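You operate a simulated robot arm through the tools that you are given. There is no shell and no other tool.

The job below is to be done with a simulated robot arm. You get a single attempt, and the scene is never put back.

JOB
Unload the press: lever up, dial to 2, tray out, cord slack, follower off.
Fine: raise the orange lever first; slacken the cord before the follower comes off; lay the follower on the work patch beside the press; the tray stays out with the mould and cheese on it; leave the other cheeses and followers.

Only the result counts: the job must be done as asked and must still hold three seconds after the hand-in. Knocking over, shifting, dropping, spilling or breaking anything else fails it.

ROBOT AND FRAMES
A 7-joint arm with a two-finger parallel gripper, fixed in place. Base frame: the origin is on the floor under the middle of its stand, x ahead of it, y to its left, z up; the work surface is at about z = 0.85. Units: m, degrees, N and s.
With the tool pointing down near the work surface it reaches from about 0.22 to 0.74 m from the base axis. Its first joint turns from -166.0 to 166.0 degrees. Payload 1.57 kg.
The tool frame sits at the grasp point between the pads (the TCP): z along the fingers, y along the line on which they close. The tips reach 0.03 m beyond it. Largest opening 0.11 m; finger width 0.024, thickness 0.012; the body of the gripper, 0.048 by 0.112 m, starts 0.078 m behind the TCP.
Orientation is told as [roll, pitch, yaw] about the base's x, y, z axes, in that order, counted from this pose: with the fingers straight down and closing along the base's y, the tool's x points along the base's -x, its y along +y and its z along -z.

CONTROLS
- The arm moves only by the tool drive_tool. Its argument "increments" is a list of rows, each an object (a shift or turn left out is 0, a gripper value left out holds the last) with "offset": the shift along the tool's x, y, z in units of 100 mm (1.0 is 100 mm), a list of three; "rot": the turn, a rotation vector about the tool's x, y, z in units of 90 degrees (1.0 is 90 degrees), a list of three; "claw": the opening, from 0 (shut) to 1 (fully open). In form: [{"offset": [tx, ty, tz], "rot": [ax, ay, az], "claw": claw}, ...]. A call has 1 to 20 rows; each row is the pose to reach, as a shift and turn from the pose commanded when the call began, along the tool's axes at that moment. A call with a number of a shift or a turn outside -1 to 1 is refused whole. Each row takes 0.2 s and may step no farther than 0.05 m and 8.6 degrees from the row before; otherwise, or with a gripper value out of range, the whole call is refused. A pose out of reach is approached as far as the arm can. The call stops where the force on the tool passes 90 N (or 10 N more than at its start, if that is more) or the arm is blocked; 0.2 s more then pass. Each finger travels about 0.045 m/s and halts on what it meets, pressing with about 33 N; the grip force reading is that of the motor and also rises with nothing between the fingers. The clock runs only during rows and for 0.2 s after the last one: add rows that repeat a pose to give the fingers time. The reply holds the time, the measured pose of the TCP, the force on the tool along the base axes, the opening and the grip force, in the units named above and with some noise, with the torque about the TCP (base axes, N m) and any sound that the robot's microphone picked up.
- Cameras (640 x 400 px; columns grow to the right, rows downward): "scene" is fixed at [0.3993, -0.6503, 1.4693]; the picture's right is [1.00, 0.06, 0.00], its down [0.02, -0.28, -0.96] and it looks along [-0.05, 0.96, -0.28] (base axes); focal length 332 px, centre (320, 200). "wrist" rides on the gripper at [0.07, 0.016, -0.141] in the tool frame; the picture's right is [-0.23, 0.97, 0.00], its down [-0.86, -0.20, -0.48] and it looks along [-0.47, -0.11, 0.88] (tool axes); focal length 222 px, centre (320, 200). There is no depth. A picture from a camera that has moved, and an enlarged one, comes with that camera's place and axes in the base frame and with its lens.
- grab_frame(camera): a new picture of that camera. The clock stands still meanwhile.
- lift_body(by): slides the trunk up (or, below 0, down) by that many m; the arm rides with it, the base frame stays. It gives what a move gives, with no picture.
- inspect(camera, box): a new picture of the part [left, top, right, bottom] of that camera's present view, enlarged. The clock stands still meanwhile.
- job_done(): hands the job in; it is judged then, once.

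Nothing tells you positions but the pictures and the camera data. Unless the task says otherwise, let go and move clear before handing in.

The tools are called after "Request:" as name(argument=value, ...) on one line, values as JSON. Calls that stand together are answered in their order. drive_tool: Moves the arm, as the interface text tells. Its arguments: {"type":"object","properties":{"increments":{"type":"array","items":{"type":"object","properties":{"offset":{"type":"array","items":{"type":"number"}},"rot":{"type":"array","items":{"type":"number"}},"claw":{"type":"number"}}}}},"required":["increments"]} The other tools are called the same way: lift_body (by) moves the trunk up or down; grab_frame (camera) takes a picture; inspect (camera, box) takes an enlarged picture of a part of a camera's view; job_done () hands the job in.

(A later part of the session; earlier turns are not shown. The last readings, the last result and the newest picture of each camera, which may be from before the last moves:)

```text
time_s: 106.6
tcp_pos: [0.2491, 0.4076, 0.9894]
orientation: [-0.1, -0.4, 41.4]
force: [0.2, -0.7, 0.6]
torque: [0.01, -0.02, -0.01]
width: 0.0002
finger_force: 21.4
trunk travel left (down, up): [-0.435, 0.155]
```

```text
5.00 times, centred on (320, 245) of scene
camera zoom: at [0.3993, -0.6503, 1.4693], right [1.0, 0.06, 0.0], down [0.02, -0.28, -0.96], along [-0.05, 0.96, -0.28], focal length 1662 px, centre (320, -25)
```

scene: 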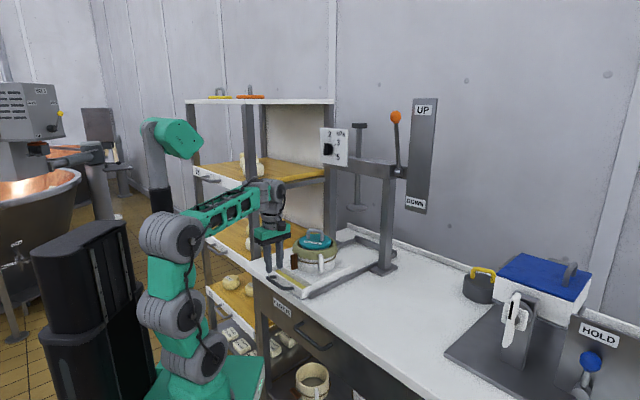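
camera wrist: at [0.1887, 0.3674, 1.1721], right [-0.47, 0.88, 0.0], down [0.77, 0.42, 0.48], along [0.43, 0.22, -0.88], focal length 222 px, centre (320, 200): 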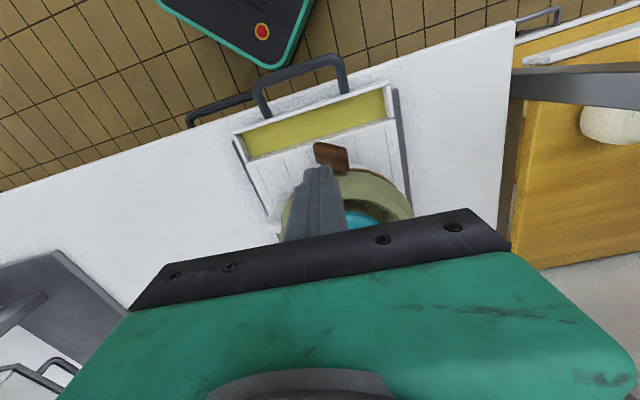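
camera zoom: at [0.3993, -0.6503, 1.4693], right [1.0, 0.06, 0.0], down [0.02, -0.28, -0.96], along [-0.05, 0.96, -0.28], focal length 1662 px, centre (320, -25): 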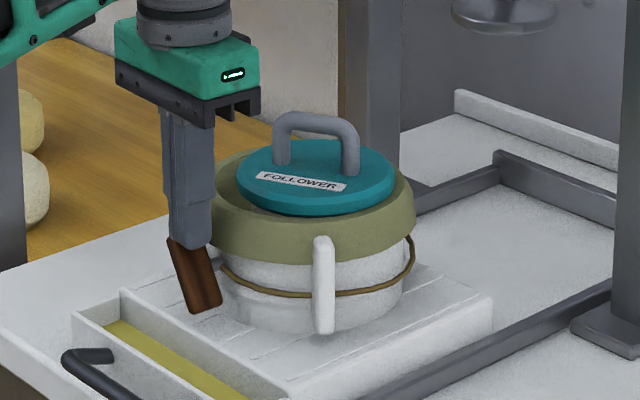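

Fingertip sits over the bar's upper face. Pressing down in small steps with force check.

Request:
drive_tool(increments=[{"offset": [0, 0, 0.03]}, {"offset": [0, 0, 0.06]}, {"offset": [0, 0, 0.09]}])

Request:
drive_tool(increments=[{"offset": [0, 0.01, 0.03]}, {"offset": [0, 0.02, 0.06]}])

Request:
inspect(camera="scene", box=[270, 205, 370, 285])

Request:
inspect(camera="wrist", box=[250, 100, 390, 220])

```text
time_s: 107.4
tcp_pos: [0.2479, 0.4073, 0.9798]
orientation: [-0.3, -0.2, 41.4]
force: [0.8, 0.2, -0.4]
torque: [-0.01, 0.0, -0.03]
width: 0.0
finger_force: 21.5
trunk travel left (down, up): [-0.435, 0.155]
```

```text
time_s: 108.0
tcp_pos: [0.2462, 0.4085, 0.9734]
orientation: [-0.3, 0.0, 41.2]
force: [0.3, 0.0, -0.8]
torque: [-0.01, 0.02, -0.01]
width: 0.0
finger_force: 21.5
trunk travel left (down, up): [-0.435, 0.155]
```

```text
5.00 times, centred on (320, 245) of scene
camera zoom: at [0.3993, -0.6503, 1.4693], right [1.0, 0.06, 0.0], down [0.02, -0.28, -0.96], along [-0.05, 0.96, -0.28], focal length 1662 px, centre (320, -25)
```

zoom: 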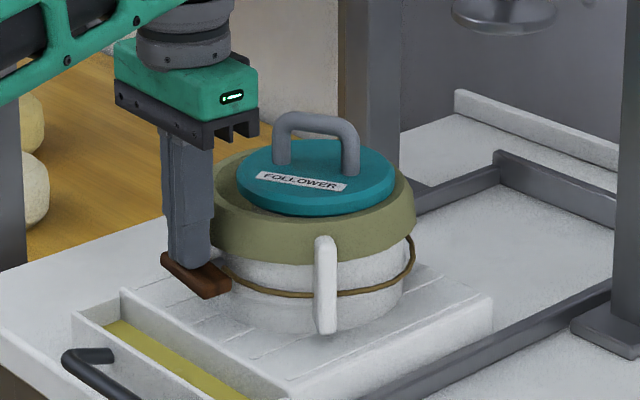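

```text
3.33 times, centred on (320, 160) of wrist
camera zoom: at [0.1835, 0.3749, 1.114], right [-0.47, 0.88, 0.0], down [0.77, 0.42, 0.48], along [0.42, 0.22, -0.88], focal length 740 px, centre (320, 333)
```

zoom: 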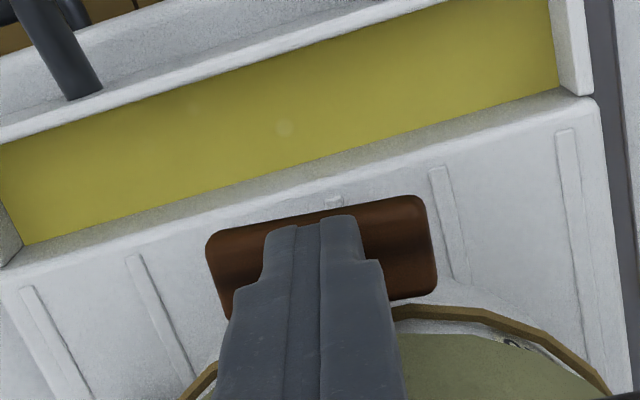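

The toggle snapped to horizontal — exactly like the spare — and the cord is slack, with no force on the mould. Lifting away.

Request:
drive_tool(increments=[{"offset": [0, 0, -0.2]}, {"offset": [0.05, 0, -0.5]}, {"offset": [0.1, 0, -0.8]}, {"offset": [0.15, 0, -1.0]}])

Request:
grab_frame(camera="wrist")

Request:
inspect(camera="scene", box=[270, 205, 370, 285])

Request:
inspect(camera="wrist", box=[230, 80, 430, 230])

```text
time_s: 109.0
tcp_pos: [0.2366, 0.3994, 1.0733]
orientation: [-0.3, 0.0, 41.3]
force: [0.3, -0.2, 0.2]
torque: [0.01, -0.02, -0.04]
width: 0.0002
finger_force: 21.9
trunk travel left (down, up): [-0.435, 0.155]
```

```text
taken
camera wrist: at [0.1718, 0.3655, 1.2147], right [-0.47, 0.88, 0.0], down [0.77, 0.42, 0.48], along [0.43, 0.22, -0.88], focal length 222 px, centre (320, 200)
```

wrist: 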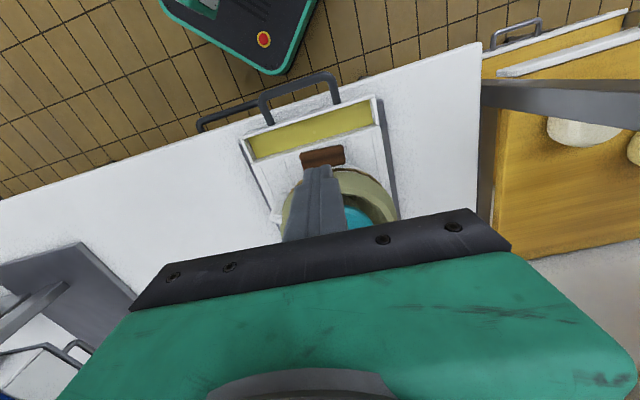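

```text
5.00 times, centred on (320, 245) of scene
camera zoom: at [0.3993, -0.6503, 1.4693], right [1.0, 0.06, 0.0], down [0.02, -0.28, -0.96], along [-0.05, 0.96, -0.28], focal length 1662 px, centre (320, -25)
```

zoom: 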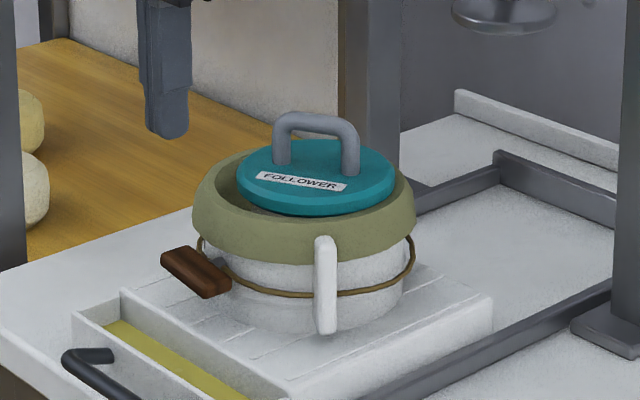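

```text
2.67 times, centred on (330, 155) of wrist
camera zoom: at [0.1718, 0.3655, 1.2147], right [-0.47, 0.88, 0.0], down [0.77, 0.42, 0.48], along [0.43, 0.22, -0.88], focal length 592 px, centre (293, 320)
```

zoom: 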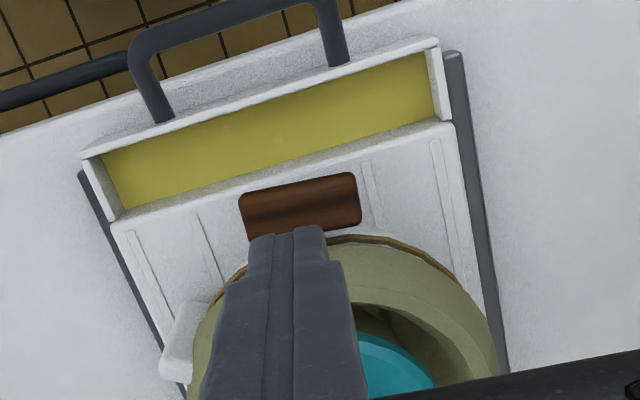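

Toggle horizontal, cord slack, mould upright. Next the follower: I check the table beside the press for the "work patch", and raise the trunk for more clearance.

Request:
lift_body(by=0.09)

Request:
inspect(camera="scene", box=[310, 250, 470, 350])

Request:
grab_frame(camera="scene")

Request:
grab_frame(camera="wrist")

```text
time_s: 110.2
tcp_pos: [0.2362, 0.3996, 1.1643]
orientation: [-0.2, -0.1, 41.3]
force: [0.0, -0.6, -0.4]
torque: [0.02, -0.02, 0.0]
width: 0.0
finger_force: 21.2
trunk travel left (down, up): [-0.525, 0.065]
```

```text
4.00 times, centred on (390, 300) of scene
camera zoom: at [0.3993, -0.6503, 1.4693], right [1.0, 0.06, 0.0], down [0.02, -0.28, -0.96], along [-0.05, 0.96, -0.28], focal length 1330 px, centre (40, -200)
```

zoom: 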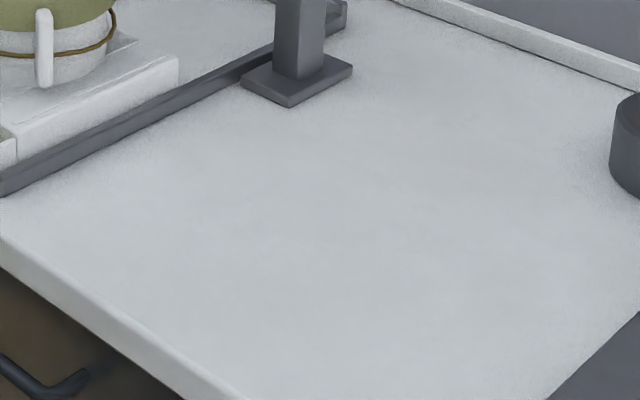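

```text
taken
```

scene: 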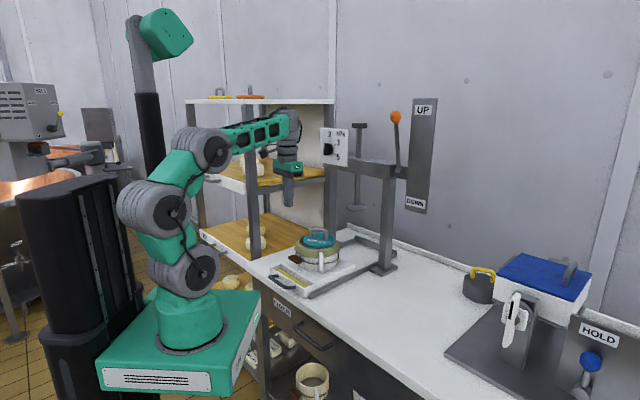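

```text
taken
camera wrist: at [0.1719, 0.3657, 1.3047], right [-0.47, 0.88, 0.0], down [0.77, 0.42, 0.48], along [0.43, 0.22, -0.88], focal length 222 px, centre (320, 200)
```

wrist: 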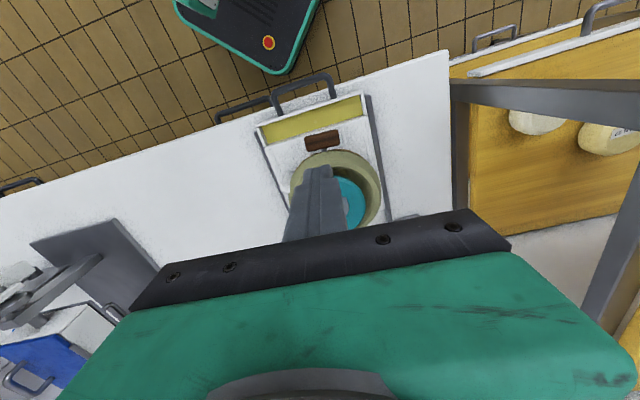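

The bare bench right of the press is the work patch. Now I turn the hand to match the follower's handle (bar runs along azimuth ≈−21°), open the fingers and move above the mould.

Request:
drive_tool(increments=[{"offset": [-0.125, -0.01, 0], "rot": [0, 0, 0.0863], "claw": 0.5}, {"offset": [-0.25, -0.02, 0], "rot": [0, 0, 0.1725]}, {"offset": [-0.375, -0.03, 0], "rot": [0, 0, 0.2588]}, {"offset": [-0.5, -0.04, 0], "rot": [0, 0, 0.345]}, {"offset": [-0.625, -0.05, 0], "rot": [0, 0, 0.4313]}, {"offset": [-0.75, -0.06, 0], "rot": [0, 0, 0.5175]}, {"offset": [-0.875, -0.07, 0], "rot": [0, 0, 0.6038]}, {"offset": [-1.0, -0.08, 0], "rot": [0, 0, 0.69]}])

Request:
grab_frame(camera="wrist")

Request:
inspect(camera="wrist", box=[220, 60, 420, 220])

```text
time_s: 112.0
tcp_pos: [0.3158, 0.459, 1.1651]
orientation: [0.0, -0.3, -21.0]
force: [-0.4, 0.9, -0.4]
torque: [-0.01, -0.03, 0.0]
width: 0.0549
finger_force: 0.2
trunk travel left (down, up): [-0.525, 0.065]
```

```text
taken
camera wrist: at [0.2564, 0.4997, 1.3049], right [0.56, 0.83, 0.0], down [0.73, -0.49, 0.48], along [0.4, -0.27, -0.88], focal length 222 px, centre (320, 200)
```

wrist: 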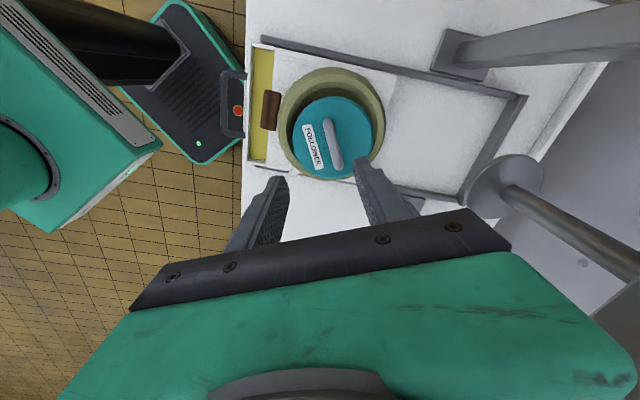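

```text
2.50 times, centred on (320, 140) of wrist
camera zoom: at [0.2564, 0.4997, 1.3049], right [0.56, 0.83, 0.0], down [0.73, -0.49, 0.48], along [0.4, -0.27, -0.88], focal length 555 px, centre (320, 350)
```

zoom: 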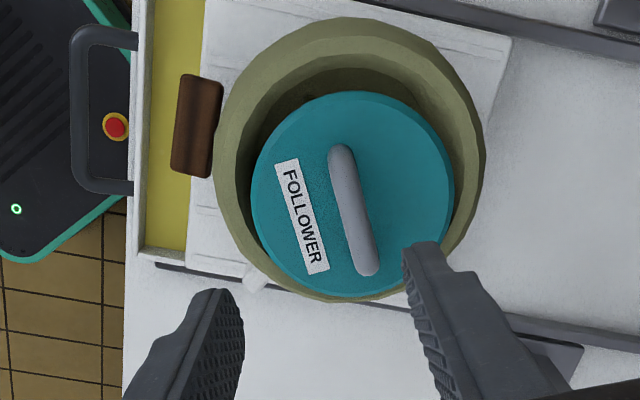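

Clear view: the handle bar is aligned with the fingers and its centre is 1.5 cm to the side, at about (0.325, 0.472), top z ≈1.039. Centring and descending half-way.

Request:
drive_tool(increments=[{"offset": [-0.018, 0.08, 0.1]}, {"offset": [-0.035, 0.155, 0.3]}, {"offset": [-0.035, 0.155, 0.5]}, {"offset": [-0.035, 0.155, 0.7]}])

Request:
grab_frame(camera="wrist")

Request:
inspect(camera="wrist", box=[230, 80, 410, 220])

Request:
inspect(camera="scene", box=[270, 180, 370, 285])

```text
time_s: 113.0
tcp_pos: [0.3248, 0.4734, 1.0934]
orientation: [-0.1, -0.4, -20.8]
force: [-0.5, -0.2, 0.8]
torque: [0.01, 0.0, 0.02]
width: 0.0552
finger_force: 0.1
trunk travel left (down, up): [-0.525, 0.065]
```

```text
taken
camera wrist: at [0.2649, 0.5126, 1.2347], right [0.56, 0.83, 0.0], down [0.73, -0.49, 0.48], along [0.4, -0.27, -0.88], focal length 222 px, centre (320, 200)
```

wrist: 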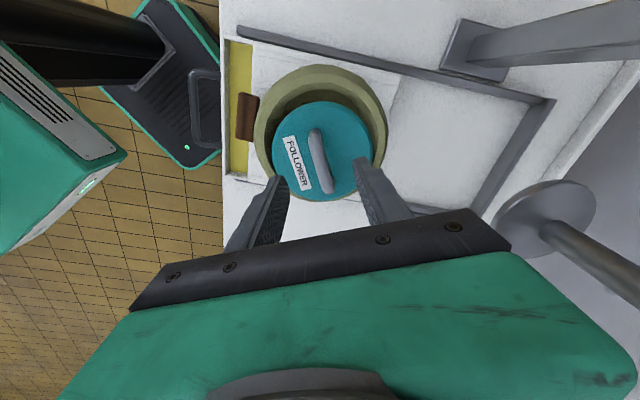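

```text
2.86 times, centred on (320, 150) of wrist
camera zoom: at [0.2649, 0.5126, 1.2347], right [0.56, 0.83, 0.0], down [0.73, -0.49, 0.48], along [0.4, -0.27, -0.88], focal length 635 px, centre (320, 343)
```

zoom: 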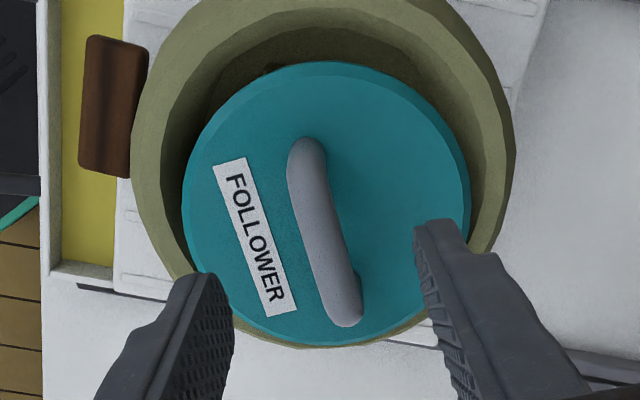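

```text
3.81 times, centred on (320, 232) of scene
camera zoom: at [0.3993, -0.6503, 1.4693], right [1.0, 0.06, 0.0], down [0.02, -0.28, -0.96], along [-0.05, 0.96, -0.28], focal length 1266 px, centre (320, 76)
```

zoom: 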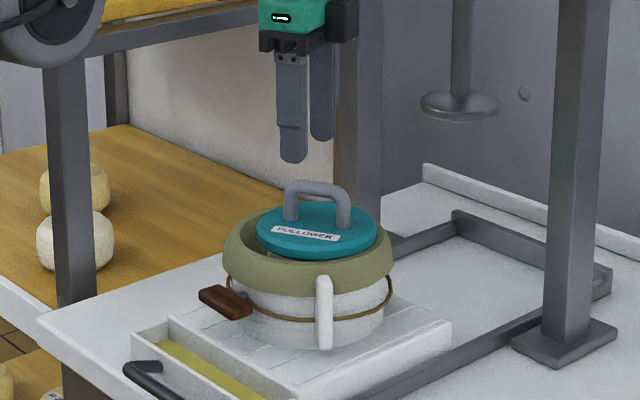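

Aligned within 2 mm. Lowering 6 cm so the pads flank the handle bar, then closing.

Request:
drive_tool(increments=[{"offset": [0.02, 0.018, 0.2]}, {"offset": [0.02, 0.018, 0.4]}, {"offset": [0.02, 0.018, 0.52]}, {"offset": [0.02, 0.018, 0.6]}])

Request:
inspect(camera="scene", box=[280, 200, 360, 270])

Request:
inspect(camera="wrist", box=[230, 100, 410, 230])

```text
time_s: 114.0
tcp_pos: [0.3236, 0.4774, 1.0384]
orientation: [-0.1, -0.3, -20.9]
force: [0.7, -0.6, -0.1]
torque: [-0.01, -0.01, -0.01]
width: 0.0553
finger_force: 0.1
out of reach, approached as far as the arm can: row 4
trunk travel left (down, up): [-0.525, 0.065]
```

```text
5.71 times, centred on (320, 235) of scene
camera zoom: at [0.3993, -0.6503, 1.4693], right [1.0, 0.06, 0.0], down [0.02, -0.28, -0.96], along [-0.05, 0.96, -0.28], focal length 1900 px, centre (320, 0)
```

zoom: 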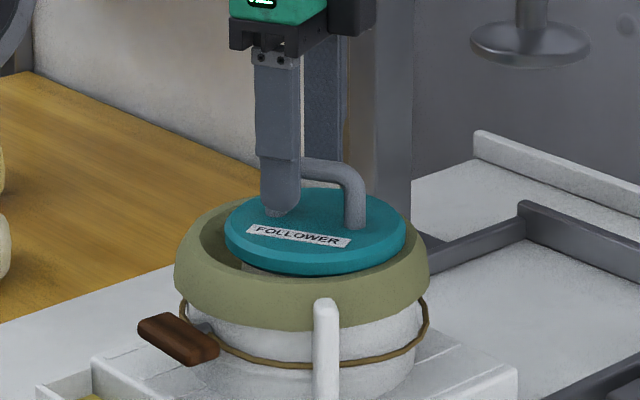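

```text
3.08 times, centred on (320, 165) of wrist
camera zoom: at [0.2642, 0.5181, 1.1793], right [0.56, 0.83, 0.0], down [0.73, -0.49, 0.48], along [0.4, -0.27, -0.88], focal length 684 px, centre (320, 308)
```

zoom: 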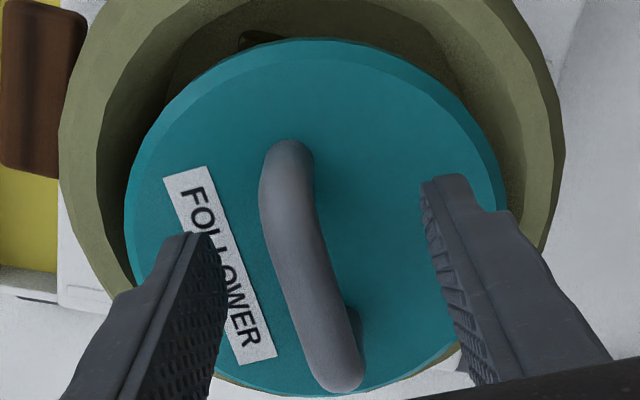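

The pads flank the bar with the tips ~1.5 cm below its top and clear of the disc. Closing here.

Request:
drive_tool(increments=[{"claw": 0.2}, {"claw": 0.1}, {"claw": 0}, {"claw": 0}, {"claw": 0}])

Request:
inspect(camera="scene", box=[280, 200, 360, 270])

Request:
inspect(camera="wrist", box=[230, 100, 410, 230])

```text
time_s: 115.2
tcp_pos: [0.3242, 0.4779, 1.0378]
orientation: [-0.1, -0.3, -20.7]
force: [-0.8, -1.0, 1.1]
torque: [0.0, -0.02, 0.0]
width: 0.0133
finger_force: 30.6
trunk travel left (down, up): [-0.525, 0.065]
```

```text
5.71 times, centred on (320, 235) of scene
camera zoom: at [0.3993, -0.6503, 1.4693], right [1.0, 0.06, 0.0], down [0.02, -0.28, -0.96], along [-0.05, 0.96, -0.28], focal length 1900 px, centre (320, 0)
```

zoom: 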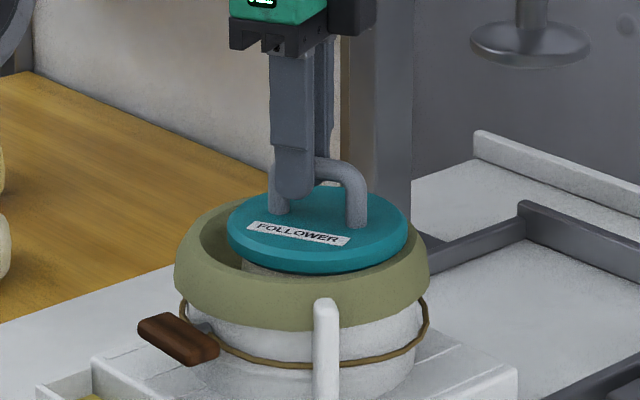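

```text
3.08 times, centred on (320, 165) of wrist
camera zoom: at [0.2642, 0.5179, 1.1795], right [0.56, 0.83, 0.0], down [0.73, -0.49, 0.48], along [0.4, -0.27, -0.88], focal length 684 px, centre (320, 308)
```

zoom: 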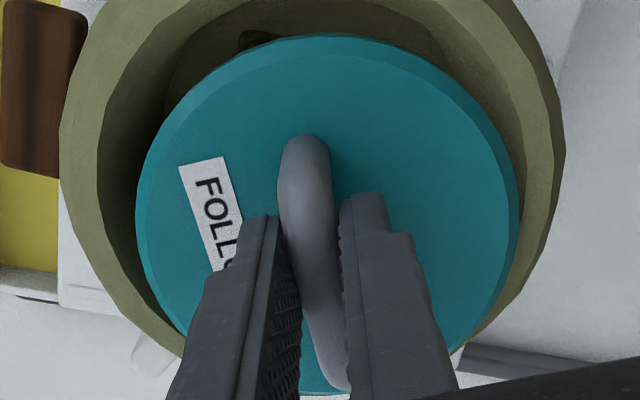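

The handle is gripped (1.3 cm bar). Lifting straight up slowly.

Request:
drive_tool(increments=[{"offset": [0, 0, -0.06]}, {"offset": [0, 0, -0.12]}, {"offset": [0, 0, -0.18]}, {"offset": [0, 0, -0.26]}, {"offset": [0, 0, -0.36]}, {"offset": [0, 0, -0.48]}, {"offset": [0, 0, -0.6]}, {"offset": [0, 0, -0.72]}, {"offset": [0, 0, -0.84]}, {"offset": [0, 0, -0.95]}])

Request:
grab_frame(camera="scene")

Request:
inspect(camera="scene", box=[260, 180, 370, 285])

Request:
grab_frame(camera="wrist")

```text
time_s: 117.4
tcp_pos: [0.3238, 0.4786, 1.1343]
orientation: [-0.1, -0.3, -20.8]
force: [-0.1, 1.1, -0.9]
torque: [-0.02, 0.01, 0.0]
width: 0.0135
finger_force: 29.8
trunk travel left (down, up): [-0.525, 0.065]
```

```text
taken
```

scene: 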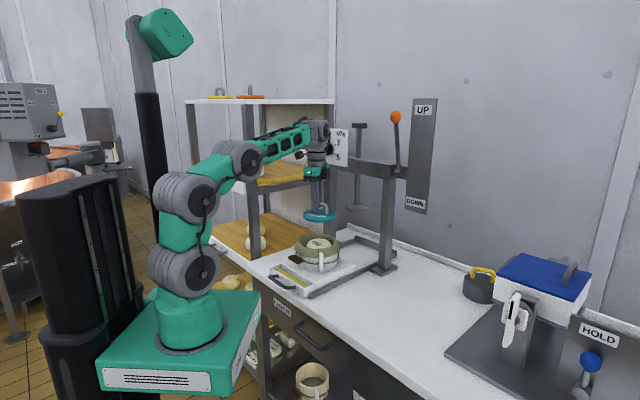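

```text
3.81 times, centred on (315, 232) of scene
camera zoom: at [0.3993, -0.6503, 1.4693], right [1.0, 0.06, 0.0], down [0.02, -0.28, -0.96], along [-0.05, 0.96, -0.28], focal length 1266 px, centre (339, 76)
```

zoom: 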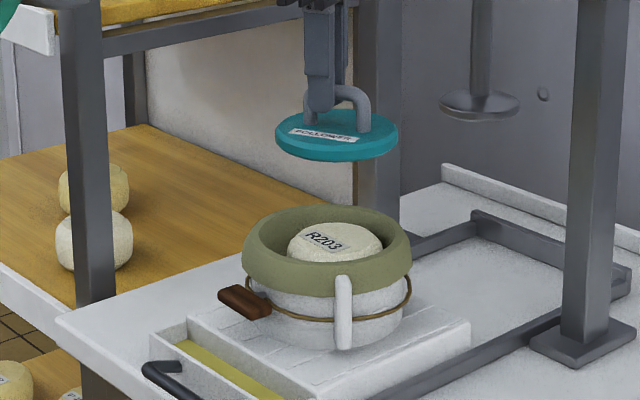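

```text
taken
camera wrist: at [0.2637, 0.5181, 1.2752], right [0.56, 0.83, 0.0], down [0.73, -0.49, 0.48], along [0.4, -0.27, -0.88], focal length 222 px, centre (320, 200)
```

wrist: 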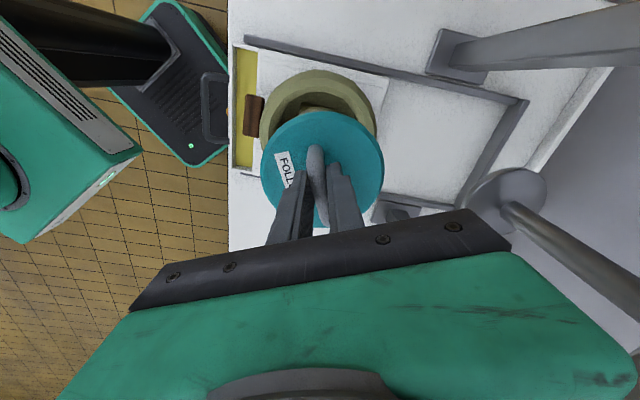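

The follower is off; cheese R203 sits in the mould. Carrying it level toward the bare bench on the press's right side (target ≈(0.516, 0.276)), in three stages.

Request:
drive_tool(increments=[{"offset": [-0.14, -0.068, 0]}, {"offset": [-0.28, -0.135, 0]}, {"offset": [-0.42, -0.203, 0]}, {"offset": [-0.56, -0.27, 0]}, {"offset": [-0.7, -0.338, 0]}, {"offset": [-0.84, -0.405, 0]}])

Request:
drive_tool(increments=[{"offset": [-0.14, -0.068, 0]}, {"offset": [-0.28, -0.135, 0]}, {"offset": [-0.42, -0.203, 0]}, {"offset": [-0.56, -0.27, 0]}, {"offset": [-0.7, -0.338, 0]}, {"offset": [-0.84, -0.405, 0]}])

Request:
grab_frame(camera="scene")

Request:
grab_frame(camera="wrist")

```text
time_s: 118.8
tcp_pos: [0.3884, 0.4095, 1.1351]
orientation: [0.0, -0.2, -20.9]
force: [-0.3, 0.3, -2.6]
torque: [0.0, 0.03, 0.01]
width: 0.0135
finger_force: 30.1
trunk travel left (down, up): [-0.525, 0.065]
```

```text
time_s: 120.2
tcp_pos: [0.4518, 0.3418, 1.1348]
orientation: [0.0, -0.4, -20.8]
force: [0.4, -0.9, -2.2]
torque: [0.04, 0.01, -0.02]
width: 0.0131
finger_force: 29.9
trunk travel left (down, up): [-0.525, 0.065]
```

```text
taken
```

scene: 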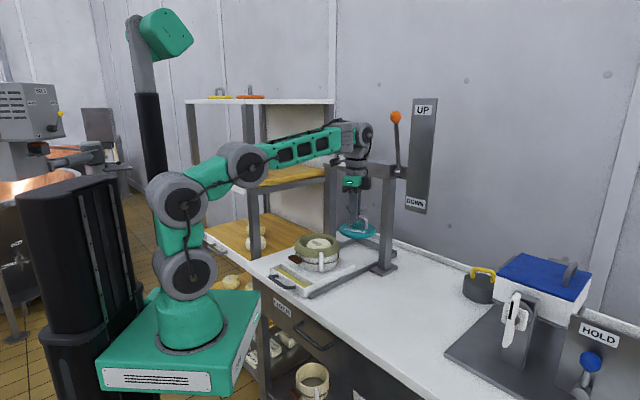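

```text
taken
camera wrist: at [0.3925, 0.3822, 1.2758], right [0.56, 0.83, 0.0], down [0.73, -0.49, 0.48], along [0.4, -0.27, -0.88], focal length 222 px, centre (320, 200)
```

wrist: 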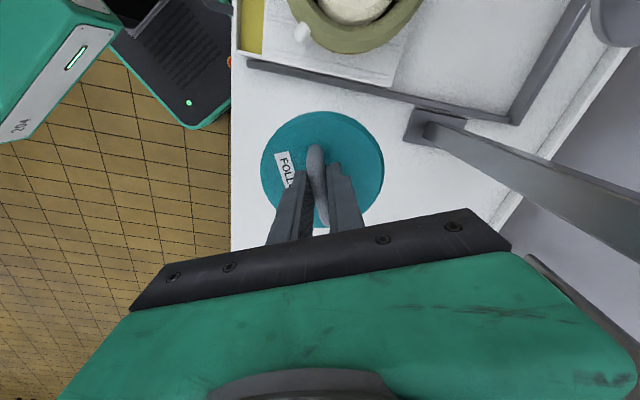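

Now past the rail. One more stage to get well clear of the rail and column.

Request:
drive_tool(increments=[{"offset": [-0.14, -0.068, 0]}, {"offset": [-0.28, -0.135, 0]}, {"offset": [-0.42, -0.203, 0]}, {"offset": [-0.56, -0.27, 0]}, {"offset": [-0.7, -0.338, 0]}, {"offset": [-0.84, -0.405, 0]}])

Request:
grab_frame(camera="scene")

Request:
grab_frame(camera="wrist")

```text
time_s: 121.6
tcp_pos: [0.516, 0.2751, 1.1357]
orientation: [0.0, -0.3, -20.9]
force: [-0.3, 0.7, -1.2]
torque: [0.0, 0.03, 0.0]
width: 0.0136
finger_force: 30.1
trunk travel left (down, up): [-0.525, 0.065]
```

```text
taken
```

scene: 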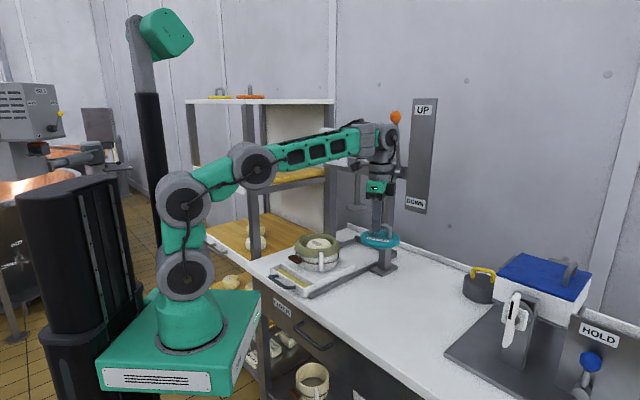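

```text
taken
camera wrist: at [0.4561, 0.3146, 1.2763], right [0.56, 0.83, 0.0], down [0.73, -0.49, 0.48], along [0.4, -0.27, -0.88], focal length 222 px, centre (320, 200)
```

wrist: 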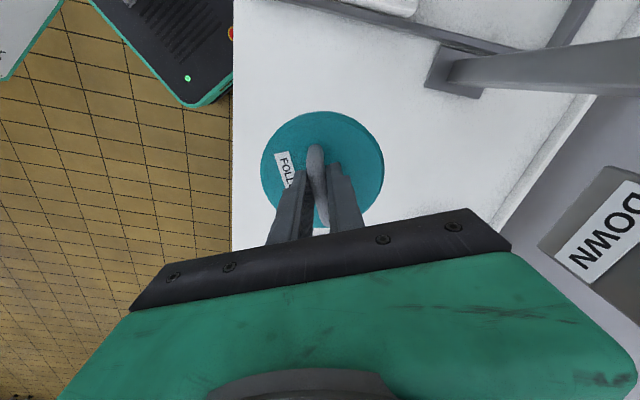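

The follower is over clear bench (e≈0.17, depth≈0.56). Lowering with the trunk by 0.19 m, then a gentle final descent.

Request:
lift_body(by=-0.19)

Request:
inspect(camera="scene", box=[320, 190, 440, 310])

Request:
grab_frame(camera="wrist")

```text
time_s: 123.7
tcp_pos: [0.5163, 0.2744, 0.9454]
orientation: [0.0, -0.3, -20.7]
force: [-0.4, 1.1, -1.3]
torque: [0.0, 0.03, 0.04]
width: 0.0135
finger_force: 30.2
trunk travel left (down, up): [-0.335, 0.255]
```

```text
3.33 times, centred on (380, 250) of scene
camera zoom: at [0.3993, -0.6503, 1.4693], right [1.0, 0.06, 0.0], down [0.02, -0.28, -0.96], along [-0.05, 0.96, -0.28], focal length 1108 px, centre (120, 33)
```

zoom: 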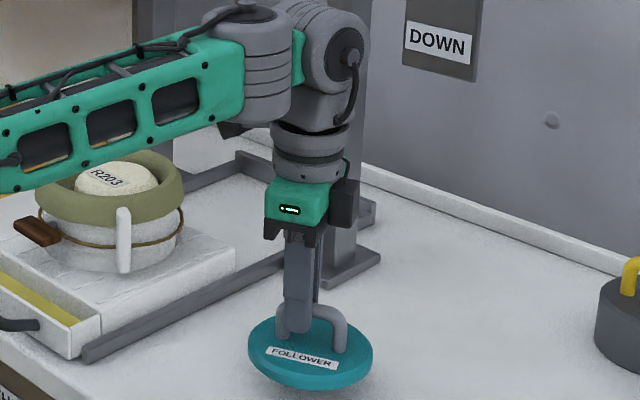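

```text
taken
camera wrist: at [0.4558, 0.3148, 1.0864], right [0.56, 0.83, 0.0], down [0.73, -0.49, 0.48], along [0.4, -0.27, -0.88], focal length 222 px, centre (320, 200)
```

wrist: 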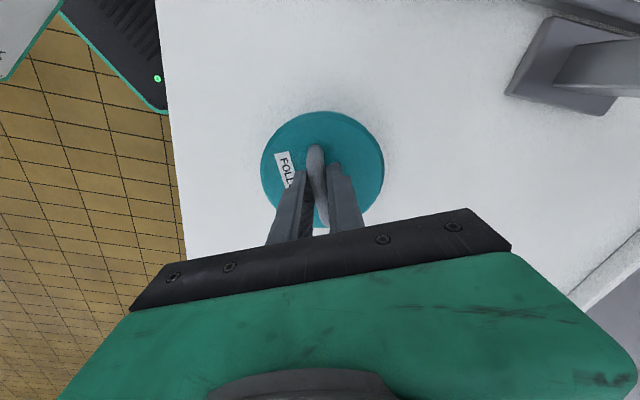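

Just above the bench (soft shadow visible). Descending in small steps until contact.

Request:
drive_tool(increments=[{"offset": [0, 0, 0.05]}, {"offset": [0, 0, 0.1]}, {"offset": [0, 0, 0.15]}])

Request:
drive_tool(increments=[{"offset": [0, 0, 0.03]}, {"offset": [0, 0, 0.06]}])

Request:
inspect(camera="scene", box=[340, 230, 430, 320])

```text
time_s: 124.5
tcp_pos: [0.5162, 0.2743, 0.9296]
orientation: [-0.1, -0.2, -20.8]
force: [-0.1, 0.2, -1.5]
torque: [0.02, 0.01, 0.01]
width: 0.0133
finger_force: 30.1
trunk travel left (down, up): [-0.335, 0.255]
```

```text
time_s: 125.1
tcp_pos: [0.5154, 0.2752, 0.924]
orientation: [0.0, -0.4, -20.9]
force: [-0.3, 0.3, -2.6]
torque: [-0.01, 0.01, 0.03]
width: 0.0136
finger_force: 30.6
trunk travel left (down, up): [-0.335, 0.255]
```

```text
4.44 times, centred on (385, 275) of scene
camera zoom: at [0.3993, -0.6503, 1.4693], right [1.0, 0.06, 0.0], down [0.02, -0.28, -0.96], along [-0.05, 0.96, -0.28], focal length 1477 px, centre (31, -133)
```

zoom: 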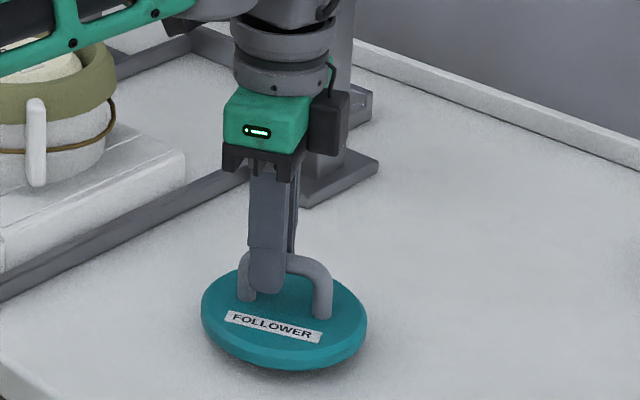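

No contact yet; continuing down.

Request:
drive_tool(increments=[{"offset": [0, 0, 0.03]}, {"offset": [0, 0, 0.06]}])

Request:
drive_tool(increments=[{"offset": [0, 0, 0.02]}, {"offset": [0, 0, 0.04]}])

Request:
inspect(camera="scene", box=[340, 230, 430, 320])

```text
time_s: 125.7
tcp_pos: [0.5159, 0.274, 0.9189]
orientation: [0.0, -0.3, -20.8]
force: [0.5, 0.7, -1.9]
torque: [0.02, 0.01, 0.02]
width: 0.0135
finger_force: 29.3
trunk travel left (down, up): [-0.335, 0.255]
```

```text
time_s: 126.3
tcp_pos: [0.5169, 0.2744, 0.9145]
orientation: [0.0, -0.3, -20.8]
force: [0.6, -0.3, -0.7]
torque: [-0.02, -0.02, -0.01]
width: 0.0133
finger_force: 30.4
trunk travel left (down, up): [-0.335, 0.255]
```

```text
4.44 times, centred on (385, 275) of scene
camera zoom: at [0.3993, -0.6503, 1.4693], right [1.0, 0.06, 0.0], down [0.02, -0.28, -0.96], along [-0.05, 0.96, -0.28], focal length 1477 px, centre (31, -133)
```

zoom: 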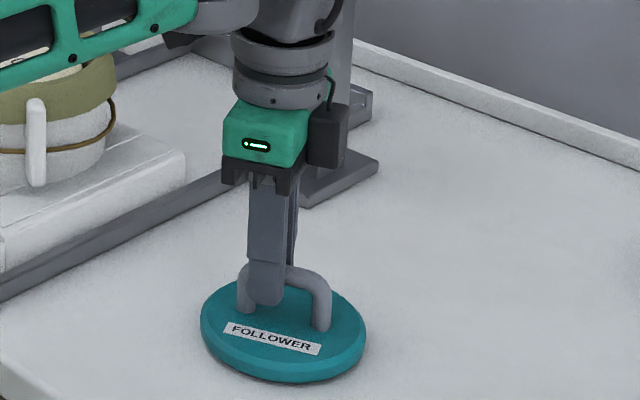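

Very close to the surface now. Two more small steps.

Request:
drive_tool(increments=[{"offset": [0, 0, 0.015]}, {"offset": [0, 0, 0.03]}])

Request:
drive_tool(increments=[{"offset": [0, 0, 0.015]}, {"offset": [0, 0, 0.03]}])

Request:
inspect(camera="scene", box=[340, 230, 430, 320])

```text
time_s: 126.9
tcp_pos: [0.516, 0.2746, 0.9133]
orientation: [0.2, -0.4, -20.8]
force: [1.2, 0.5, 4.4]
torque: [0.01, 0.05, 0.01]
width: 0.0134
finger_force: 29.7
trunk travel left (down, up): [-0.335, 0.255]
```

```text
time_s: 127.5
tcp_pos: [0.516, 0.2739, 0.913]
orientation: [0.4, -0.6, -20.8]
force: [0.2, 0.5, 22.3]
torque: [0.04, 0.12, -0.02]
width: 0.0133
finger_force: 30.3
trunk travel left (down, up): [-0.335, 0.255]
```

```text
4.44 times, centred on (385, 275) of scene
camera zoom: at [0.3993, -0.6503, 1.4693], right [1.0, 0.06, 0.0], down [0.02, -0.28, -0.96], along [-0.05, 0.96, -0.28], focal length 1477 px, centre (31, -133)
```

zoom: 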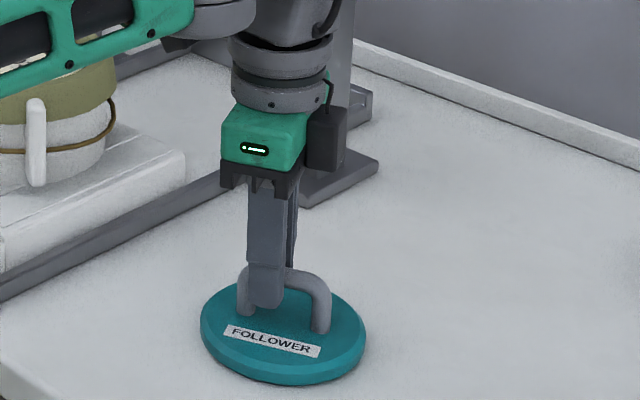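

Contact made (22 N). I ease off 3 mm, open the fingers and rise straight up.

Request:
drive_tool(increments=[{"offset": [0, 0, -0.03]}, {"offset": [0, 0, -0.03], "claw": 0.2}, {"offset": [0, 0, -0.03], "claw": 0.4}, {"offset": [0, 0, -0.03], "claw": 0.4}])

Request:
drive_tool(increments=[{"offset": [0, 0, -0.15]}, {"offset": [0, 0, -0.35]}, {"offset": [0, 0, -0.6]}, {"offset": [0, 0, -0.9]}])

Request:
grab_frame(camera="scene")

Request:
inspect(camera="scene", box=[250, 190, 450, 320])

Request:
grab_frame(camera="wrist")

```text
time_s: 128.5
tcp_pos: [0.5157, 0.274, 0.9109]
orientation: [0.0, -0.2, -20.8]
force: [-0.1, -0.1, 0.0]
torque: [0.02, 0.01, 0.0]
width: 0.0442
finger_force: 0.1
trunk travel left (down, up): [-0.335, 0.255]
```

```text
time_s: 129.5
tcp_pos: [0.5159, 0.2749, 1.0011]
orientation: [-0.1, -0.2, -20.8]
force: [0.6, 0.2, -0.2]
torque: [0.02, 0.0, 0.01]
width: 0.044
finger_force: 0.0
trunk travel left (down, up): [-0.335, 0.255]
```

```text
taken
```

scene: 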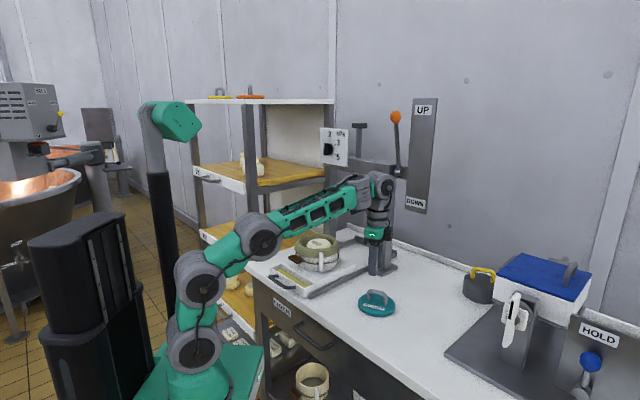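

```text
3.08 times, centred on (350, 255) of scene
camera zoom: at [0.3993, -0.6503, 1.4693], right [1.0, 0.06, 0.0], down [0.02, -0.28, -0.96], along [-0.05, 0.96, -0.28], focal length 1023 px, centre (228, 31)
```

zoom: 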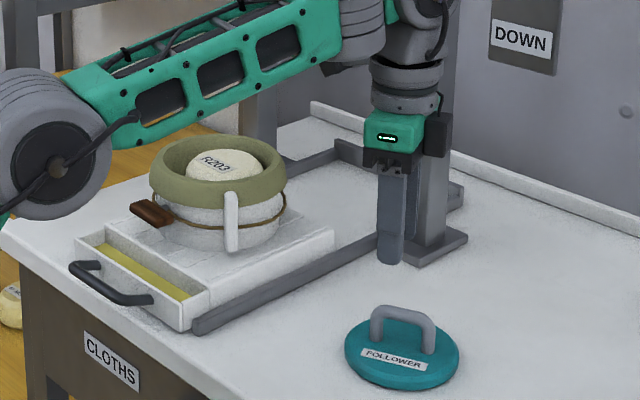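

```text
taken
camera wrist: at [0.4561, 0.315, 1.1414], right [0.56, 0.83, 0.0], down [0.73, -0.49, 0.48], along [0.4, -0.27, -0.88], focal length 222 px, centre (320, 200)
```

wrist: 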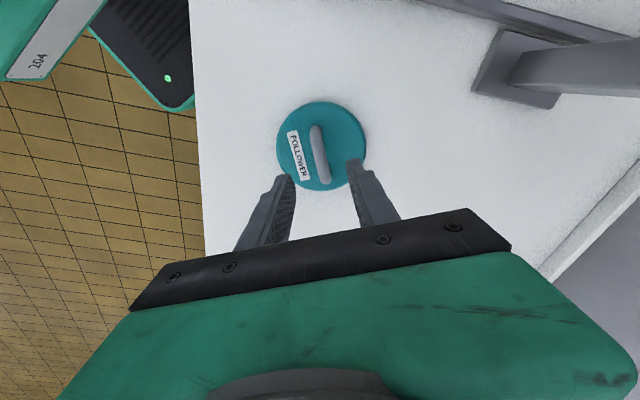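

The follower lies flat on the bench and the hand is clear. The tray slid back ~2 cm during the toggle work, so I'll pull it to its stop again. Moving the hand up and over toward the tray handle.

Request:
drive_tool(increments=[{"offset": [0, 0, -0.4]}, {"offset": [0.2, -0.03, -0.8]}, {"offset": [0.5, -0.08, -0.8]}, {"offset": [0.8, -0.12, -0.8]}])

Request:
drive_tool(increments=[{"offset": [0.27, -0.04, 0]}, {"offset": [0.54, -0.08, 0]}, {"offset": [0.8, -0.12, 0]}])

Request:
drive_tool(increments=[{"offset": [0.27, -0.04, 0]}, {"offset": [0.54, -0.08, 0]}, {"offset": [0.8, -0.12, 0]}])

Request:
grab_frame(camera="scene")

Request:
grab_frame(camera="wrist")

```text
time_s: 130.5
tcp_pos: [0.4358, 0.2923, 1.0809]
orientation: [0.0, -0.3, -20.8]
force: [-0.7, -0.9, 0.5]
torque: [-0.04, 0.03, 0.04]
width: 0.0442
finger_force: 0.2
trunk travel left (down, up): [-0.335, 0.255]
```

```text
time_s: 131.3
tcp_pos: [0.3568, 0.3094, 1.0813]
orientation: [-0.2, -0.3, -20.8]
force: [1.0, -0.5, 0.7]
torque: [-0.01, 0.02, -0.03]
width: 0.0439
finger_force: 0.1
trunk travel left (down, up): [-0.335, 0.255]
```

```text
time_s: 132.1
tcp_pos: [0.2787, 0.327, 1.0809]
orientation: [0.0, -0.3, -20.8]
force: [0.4, 0.6, -0.1]
torque: [-0.06, 0.04, -0.01]
width: 0.0438
finger_force: 0.0
trunk travel left (down, up): [-0.335, 0.255]
```

```text
taken
```

scene: 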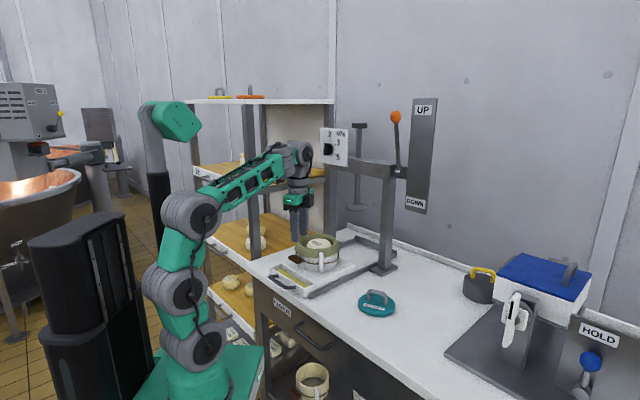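

```text
taken
camera wrist: at [0.2188, 0.3667, 1.2215], right [0.56, 0.83, 0.0], down [0.73, -0.49, 0.48], along [0.4, -0.27, -0.88], focal length 222 px, centre (320, 200)
```

wrist: 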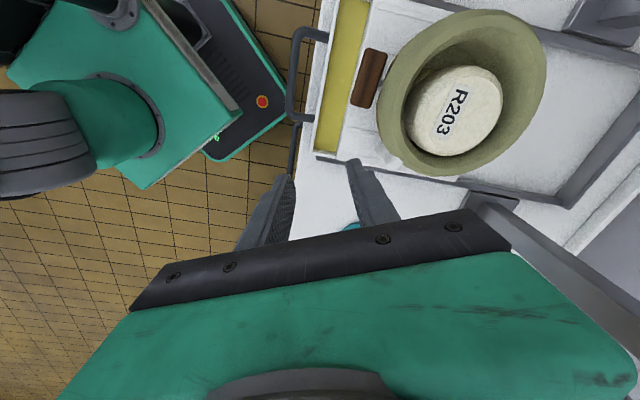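

Tray, mould and cheese look right from above. Completing the move over the handle and turning to yaw −45°.

Request:
drive_tool(increments=[{"offset": [0.18, -0.03, 0], "rot": [0, 0, 0.067], "claw": 0.28}, {"offset": [0.36, -0.06, 0], "rot": [0, 0, 0.134]}, {"offset": [0.55, -0.09, 0], "rot": [0, 0, 0.2]}, {"offset": [0.73, -0.12, 0], "rot": [0, 0, 0.269]}])

Request:
grab_frame(camera="wrist")

Request:
inspect(camera="wrist", box=[230, 60, 410, 210])

```text
time_s: 133.1
tcp_pos: [0.2049, 0.3403, 1.08]
orientation: [0.1, -0.2, -45.1]
force: [0.7, 0.4, 0.0]
torque: [0.01, 0.02, 0.0]
width: 0.0306
finger_force: 0.1
trunk travel left (down, up): [-0.335, 0.255]
```

```text
taken
camera wrist: at [0.1673, 0.4019, 1.2209], right [0.85, 0.53, 0.0], down [0.46, -0.75, 0.48], along [0.26, -0.41, -0.88], focal length 222 px, centre (320, 200)
```

wrist: 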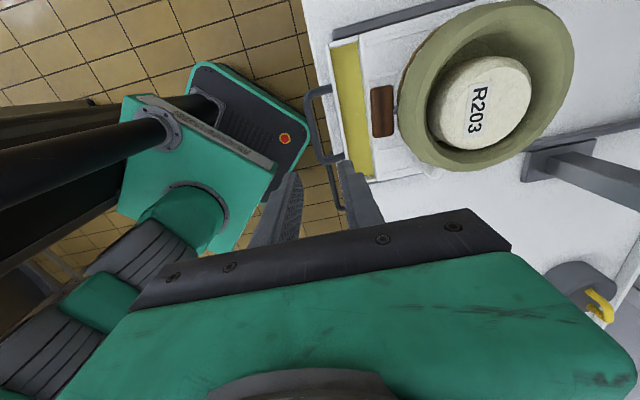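

```text
2.67 times, centred on (320, 135) of wrist
camera zoom: at [0.1673, 0.4019, 1.2209], right [0.85, 0.53, 0.0], down [0.46, -0.75, 0.48], along [0.26, -0.41, -0.88], focal length 592 px, centre (320, 373)
```

zoom: 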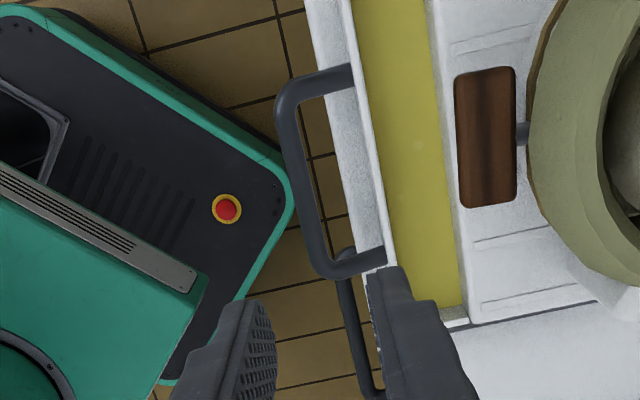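

The bar is at depth ≈0.378, so the tray is within ~1 cm of its stop. I'll still seat it: align with the bar, lower the trunk 4 cm, and descend.

Request:
drive_tool(increments=[{"offset": [0.05, -0.04, 0.1]}, {"offset": [0.107, -0.075, 0.2]}])

Request:
lift_body(by=-0.04)

Request:
inspect(camera="wrist", box=[230, 80, 410, 220])

```text
time_s: 133.7
tcp_pos: [0.1934, 0.344, 1.0599]
orientation: [0.1, -0.2, -45.0]
force: [-0.3, -0.7, 0.1]
torque: [-0.03, 0.0, 0.0]
width: 0.0306
finger_force: 0.1
trunk travel left (down, up): [-0.335, 0.255]
```

```text
time_s: 134.5
tcp_pos: [0.1934, 0.3436, 1.0193]
orientation: [0.1, -0.2, -45.0]
force: [0.6, 0.5, 0.7]
torque: [-0.01, 0.01, -0.01]
width: 0.0309
finger_force: 0.0
trunk travel left (down, up): [-0.295, 0.295]
```

```text
2.86 times, centred on (320, 150) of wrist
camera zoom: at [0.1544, 0.4044, 1.1605], right [0.85, 0.53, 0.0], down [0.46, -0.74, 0.48], along [0.26, -0.41, -0.88], focal length 635 px, centre (320, 343)
```

zoom: 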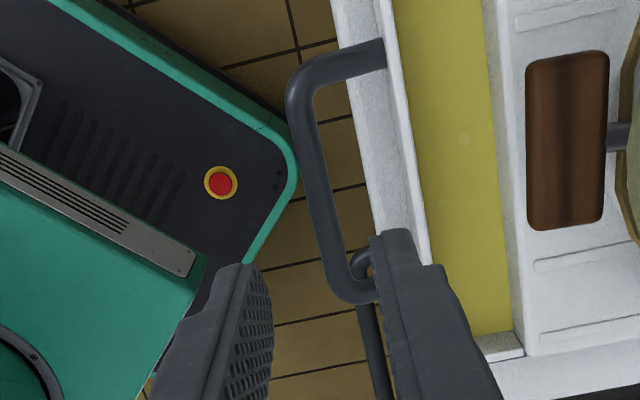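

Aligned over the bar. Descending.

Request:
drive_tool(increments=[{"offset": [0, -0.01, 0.25]}, {"offset": [0, -0.01, 0.5]}, {"offset": [0, -0.01, 0.75]}])

Request:
inspect(camera="wrist", box=[230, 100, 410, 230])

Request:
inspect(camera="scene", box=[240, 200, 370, 310])

```text
time_s: 135.3
tcp_pos: [0.1929, 0.3425, 0.9445]
orientation: [0.2, -0.2, -45.1]
force: [0.3, -0.9, 0.0]
torque: [0.03, 0.01, 0.01]
width: 0.0309
finger_force: 0.1
trunk travel left (down, up): [-0.295, 0.295]
```

```text
3.08 times, centred on (320, 165) of wrist
camera zoom: at [0.1536, 0.4032, 1.086], right [0.85, 0.53, 0.0], down [0.46, -0.75, 0.48], along [0.26, -0.41, -0.88], focal length 684 px, centre (320, 308)
```

zoom: 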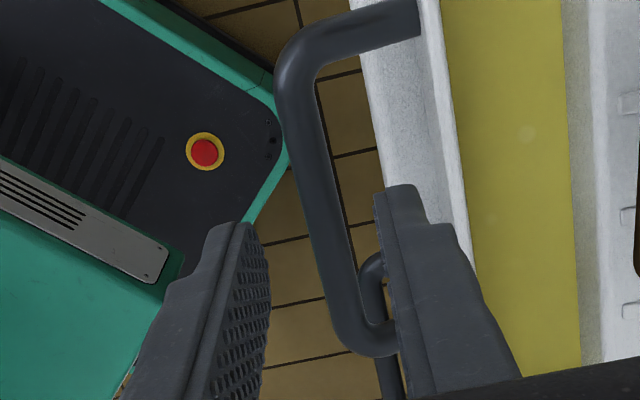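

```text
3.64 times, centred on (305, 255) of scene
camera zoom: at [0.3993, -0.6503, 1.4693], right [1.0, 0.06, 0.0], down [0.02, -0.28, -0.96], along [-0.05, 0.96, -0.28], focal length 1209 px, centre (374, 0)
```

zoom: 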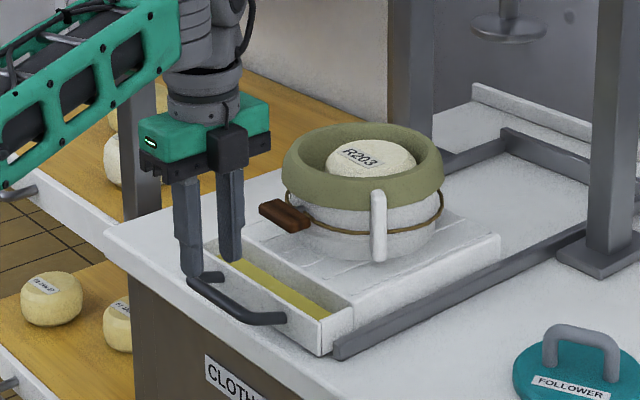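

Bar is centred between the fingers. Final 5 cm down, close, and pull to the stop.

Request:
drive_tool(increments=[{"offset": [0, 0, 0.2]}, {"offset": [0, 0, 0.4]}, {"offset": [0, 0, 0.5]}])

Request:
drive_tool(increments=[{"claw": 0}, {"claw": 0}, {"claw": 0}])

Request:
drive_tool(increments=[{"offset": [0, -0.03, 0]}, {"offset": [0, -0.06, 0]}, {"offset": [0, -0.09, 0]}, {"offset": [0, -0.11, 0]}])

Request:
inspect(camera="scene", box=[240, 200, 370, 310])

```text
time_s: 136.1
tcp_pos: [0.1918, 0.3424, 0.8933]
orientation: [0.1, -0.2, -45.0]
force: [0.3, 0.4, -0.3]
torque: [0.02, 0.01, -0.01]
width: 0.0309
finger_force: 0.0
trunk travel left (down, up): [-0.295, 0.295]
```

```text
time_s: 136.9
tcp_pos: [0.1914, 0.3425, 0.895]
orientation: [0.1, -0.3, -44.9]
force: [1.0, 0.9, 0.4]
torque: [0.08, 0.09, 0.65]
width: 0.0117
finger_force: 29.5
trunk travel left (down, up): [-0.295, 0.295]
```

```text
time_s: 137.9
tcp_pos: [0.1869, 0.3362, 0.8938]
orientation: [0.2, 0.0, -45.0]
force: [14.7, 12.7, -3.0]
torque: [0.04, -0.23, 0.65]
width: 0.012
finger_force: 29.4
trunk travel left (down, up): [-0.295, 0.295]
```

```text
3.64 times, centred on (305, 255) of scene
camera zoom: at [0.3993, -0.6503, 1.4693], right [1.0, 0.06, 0.0], down [0.02, -0.28, -0.96], along [-0.05, 0.96, -0.28], focal length 1209 px, centre (374, 0)
```

zoom: 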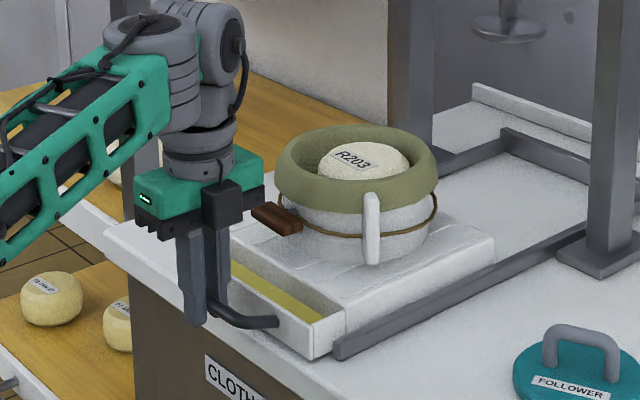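

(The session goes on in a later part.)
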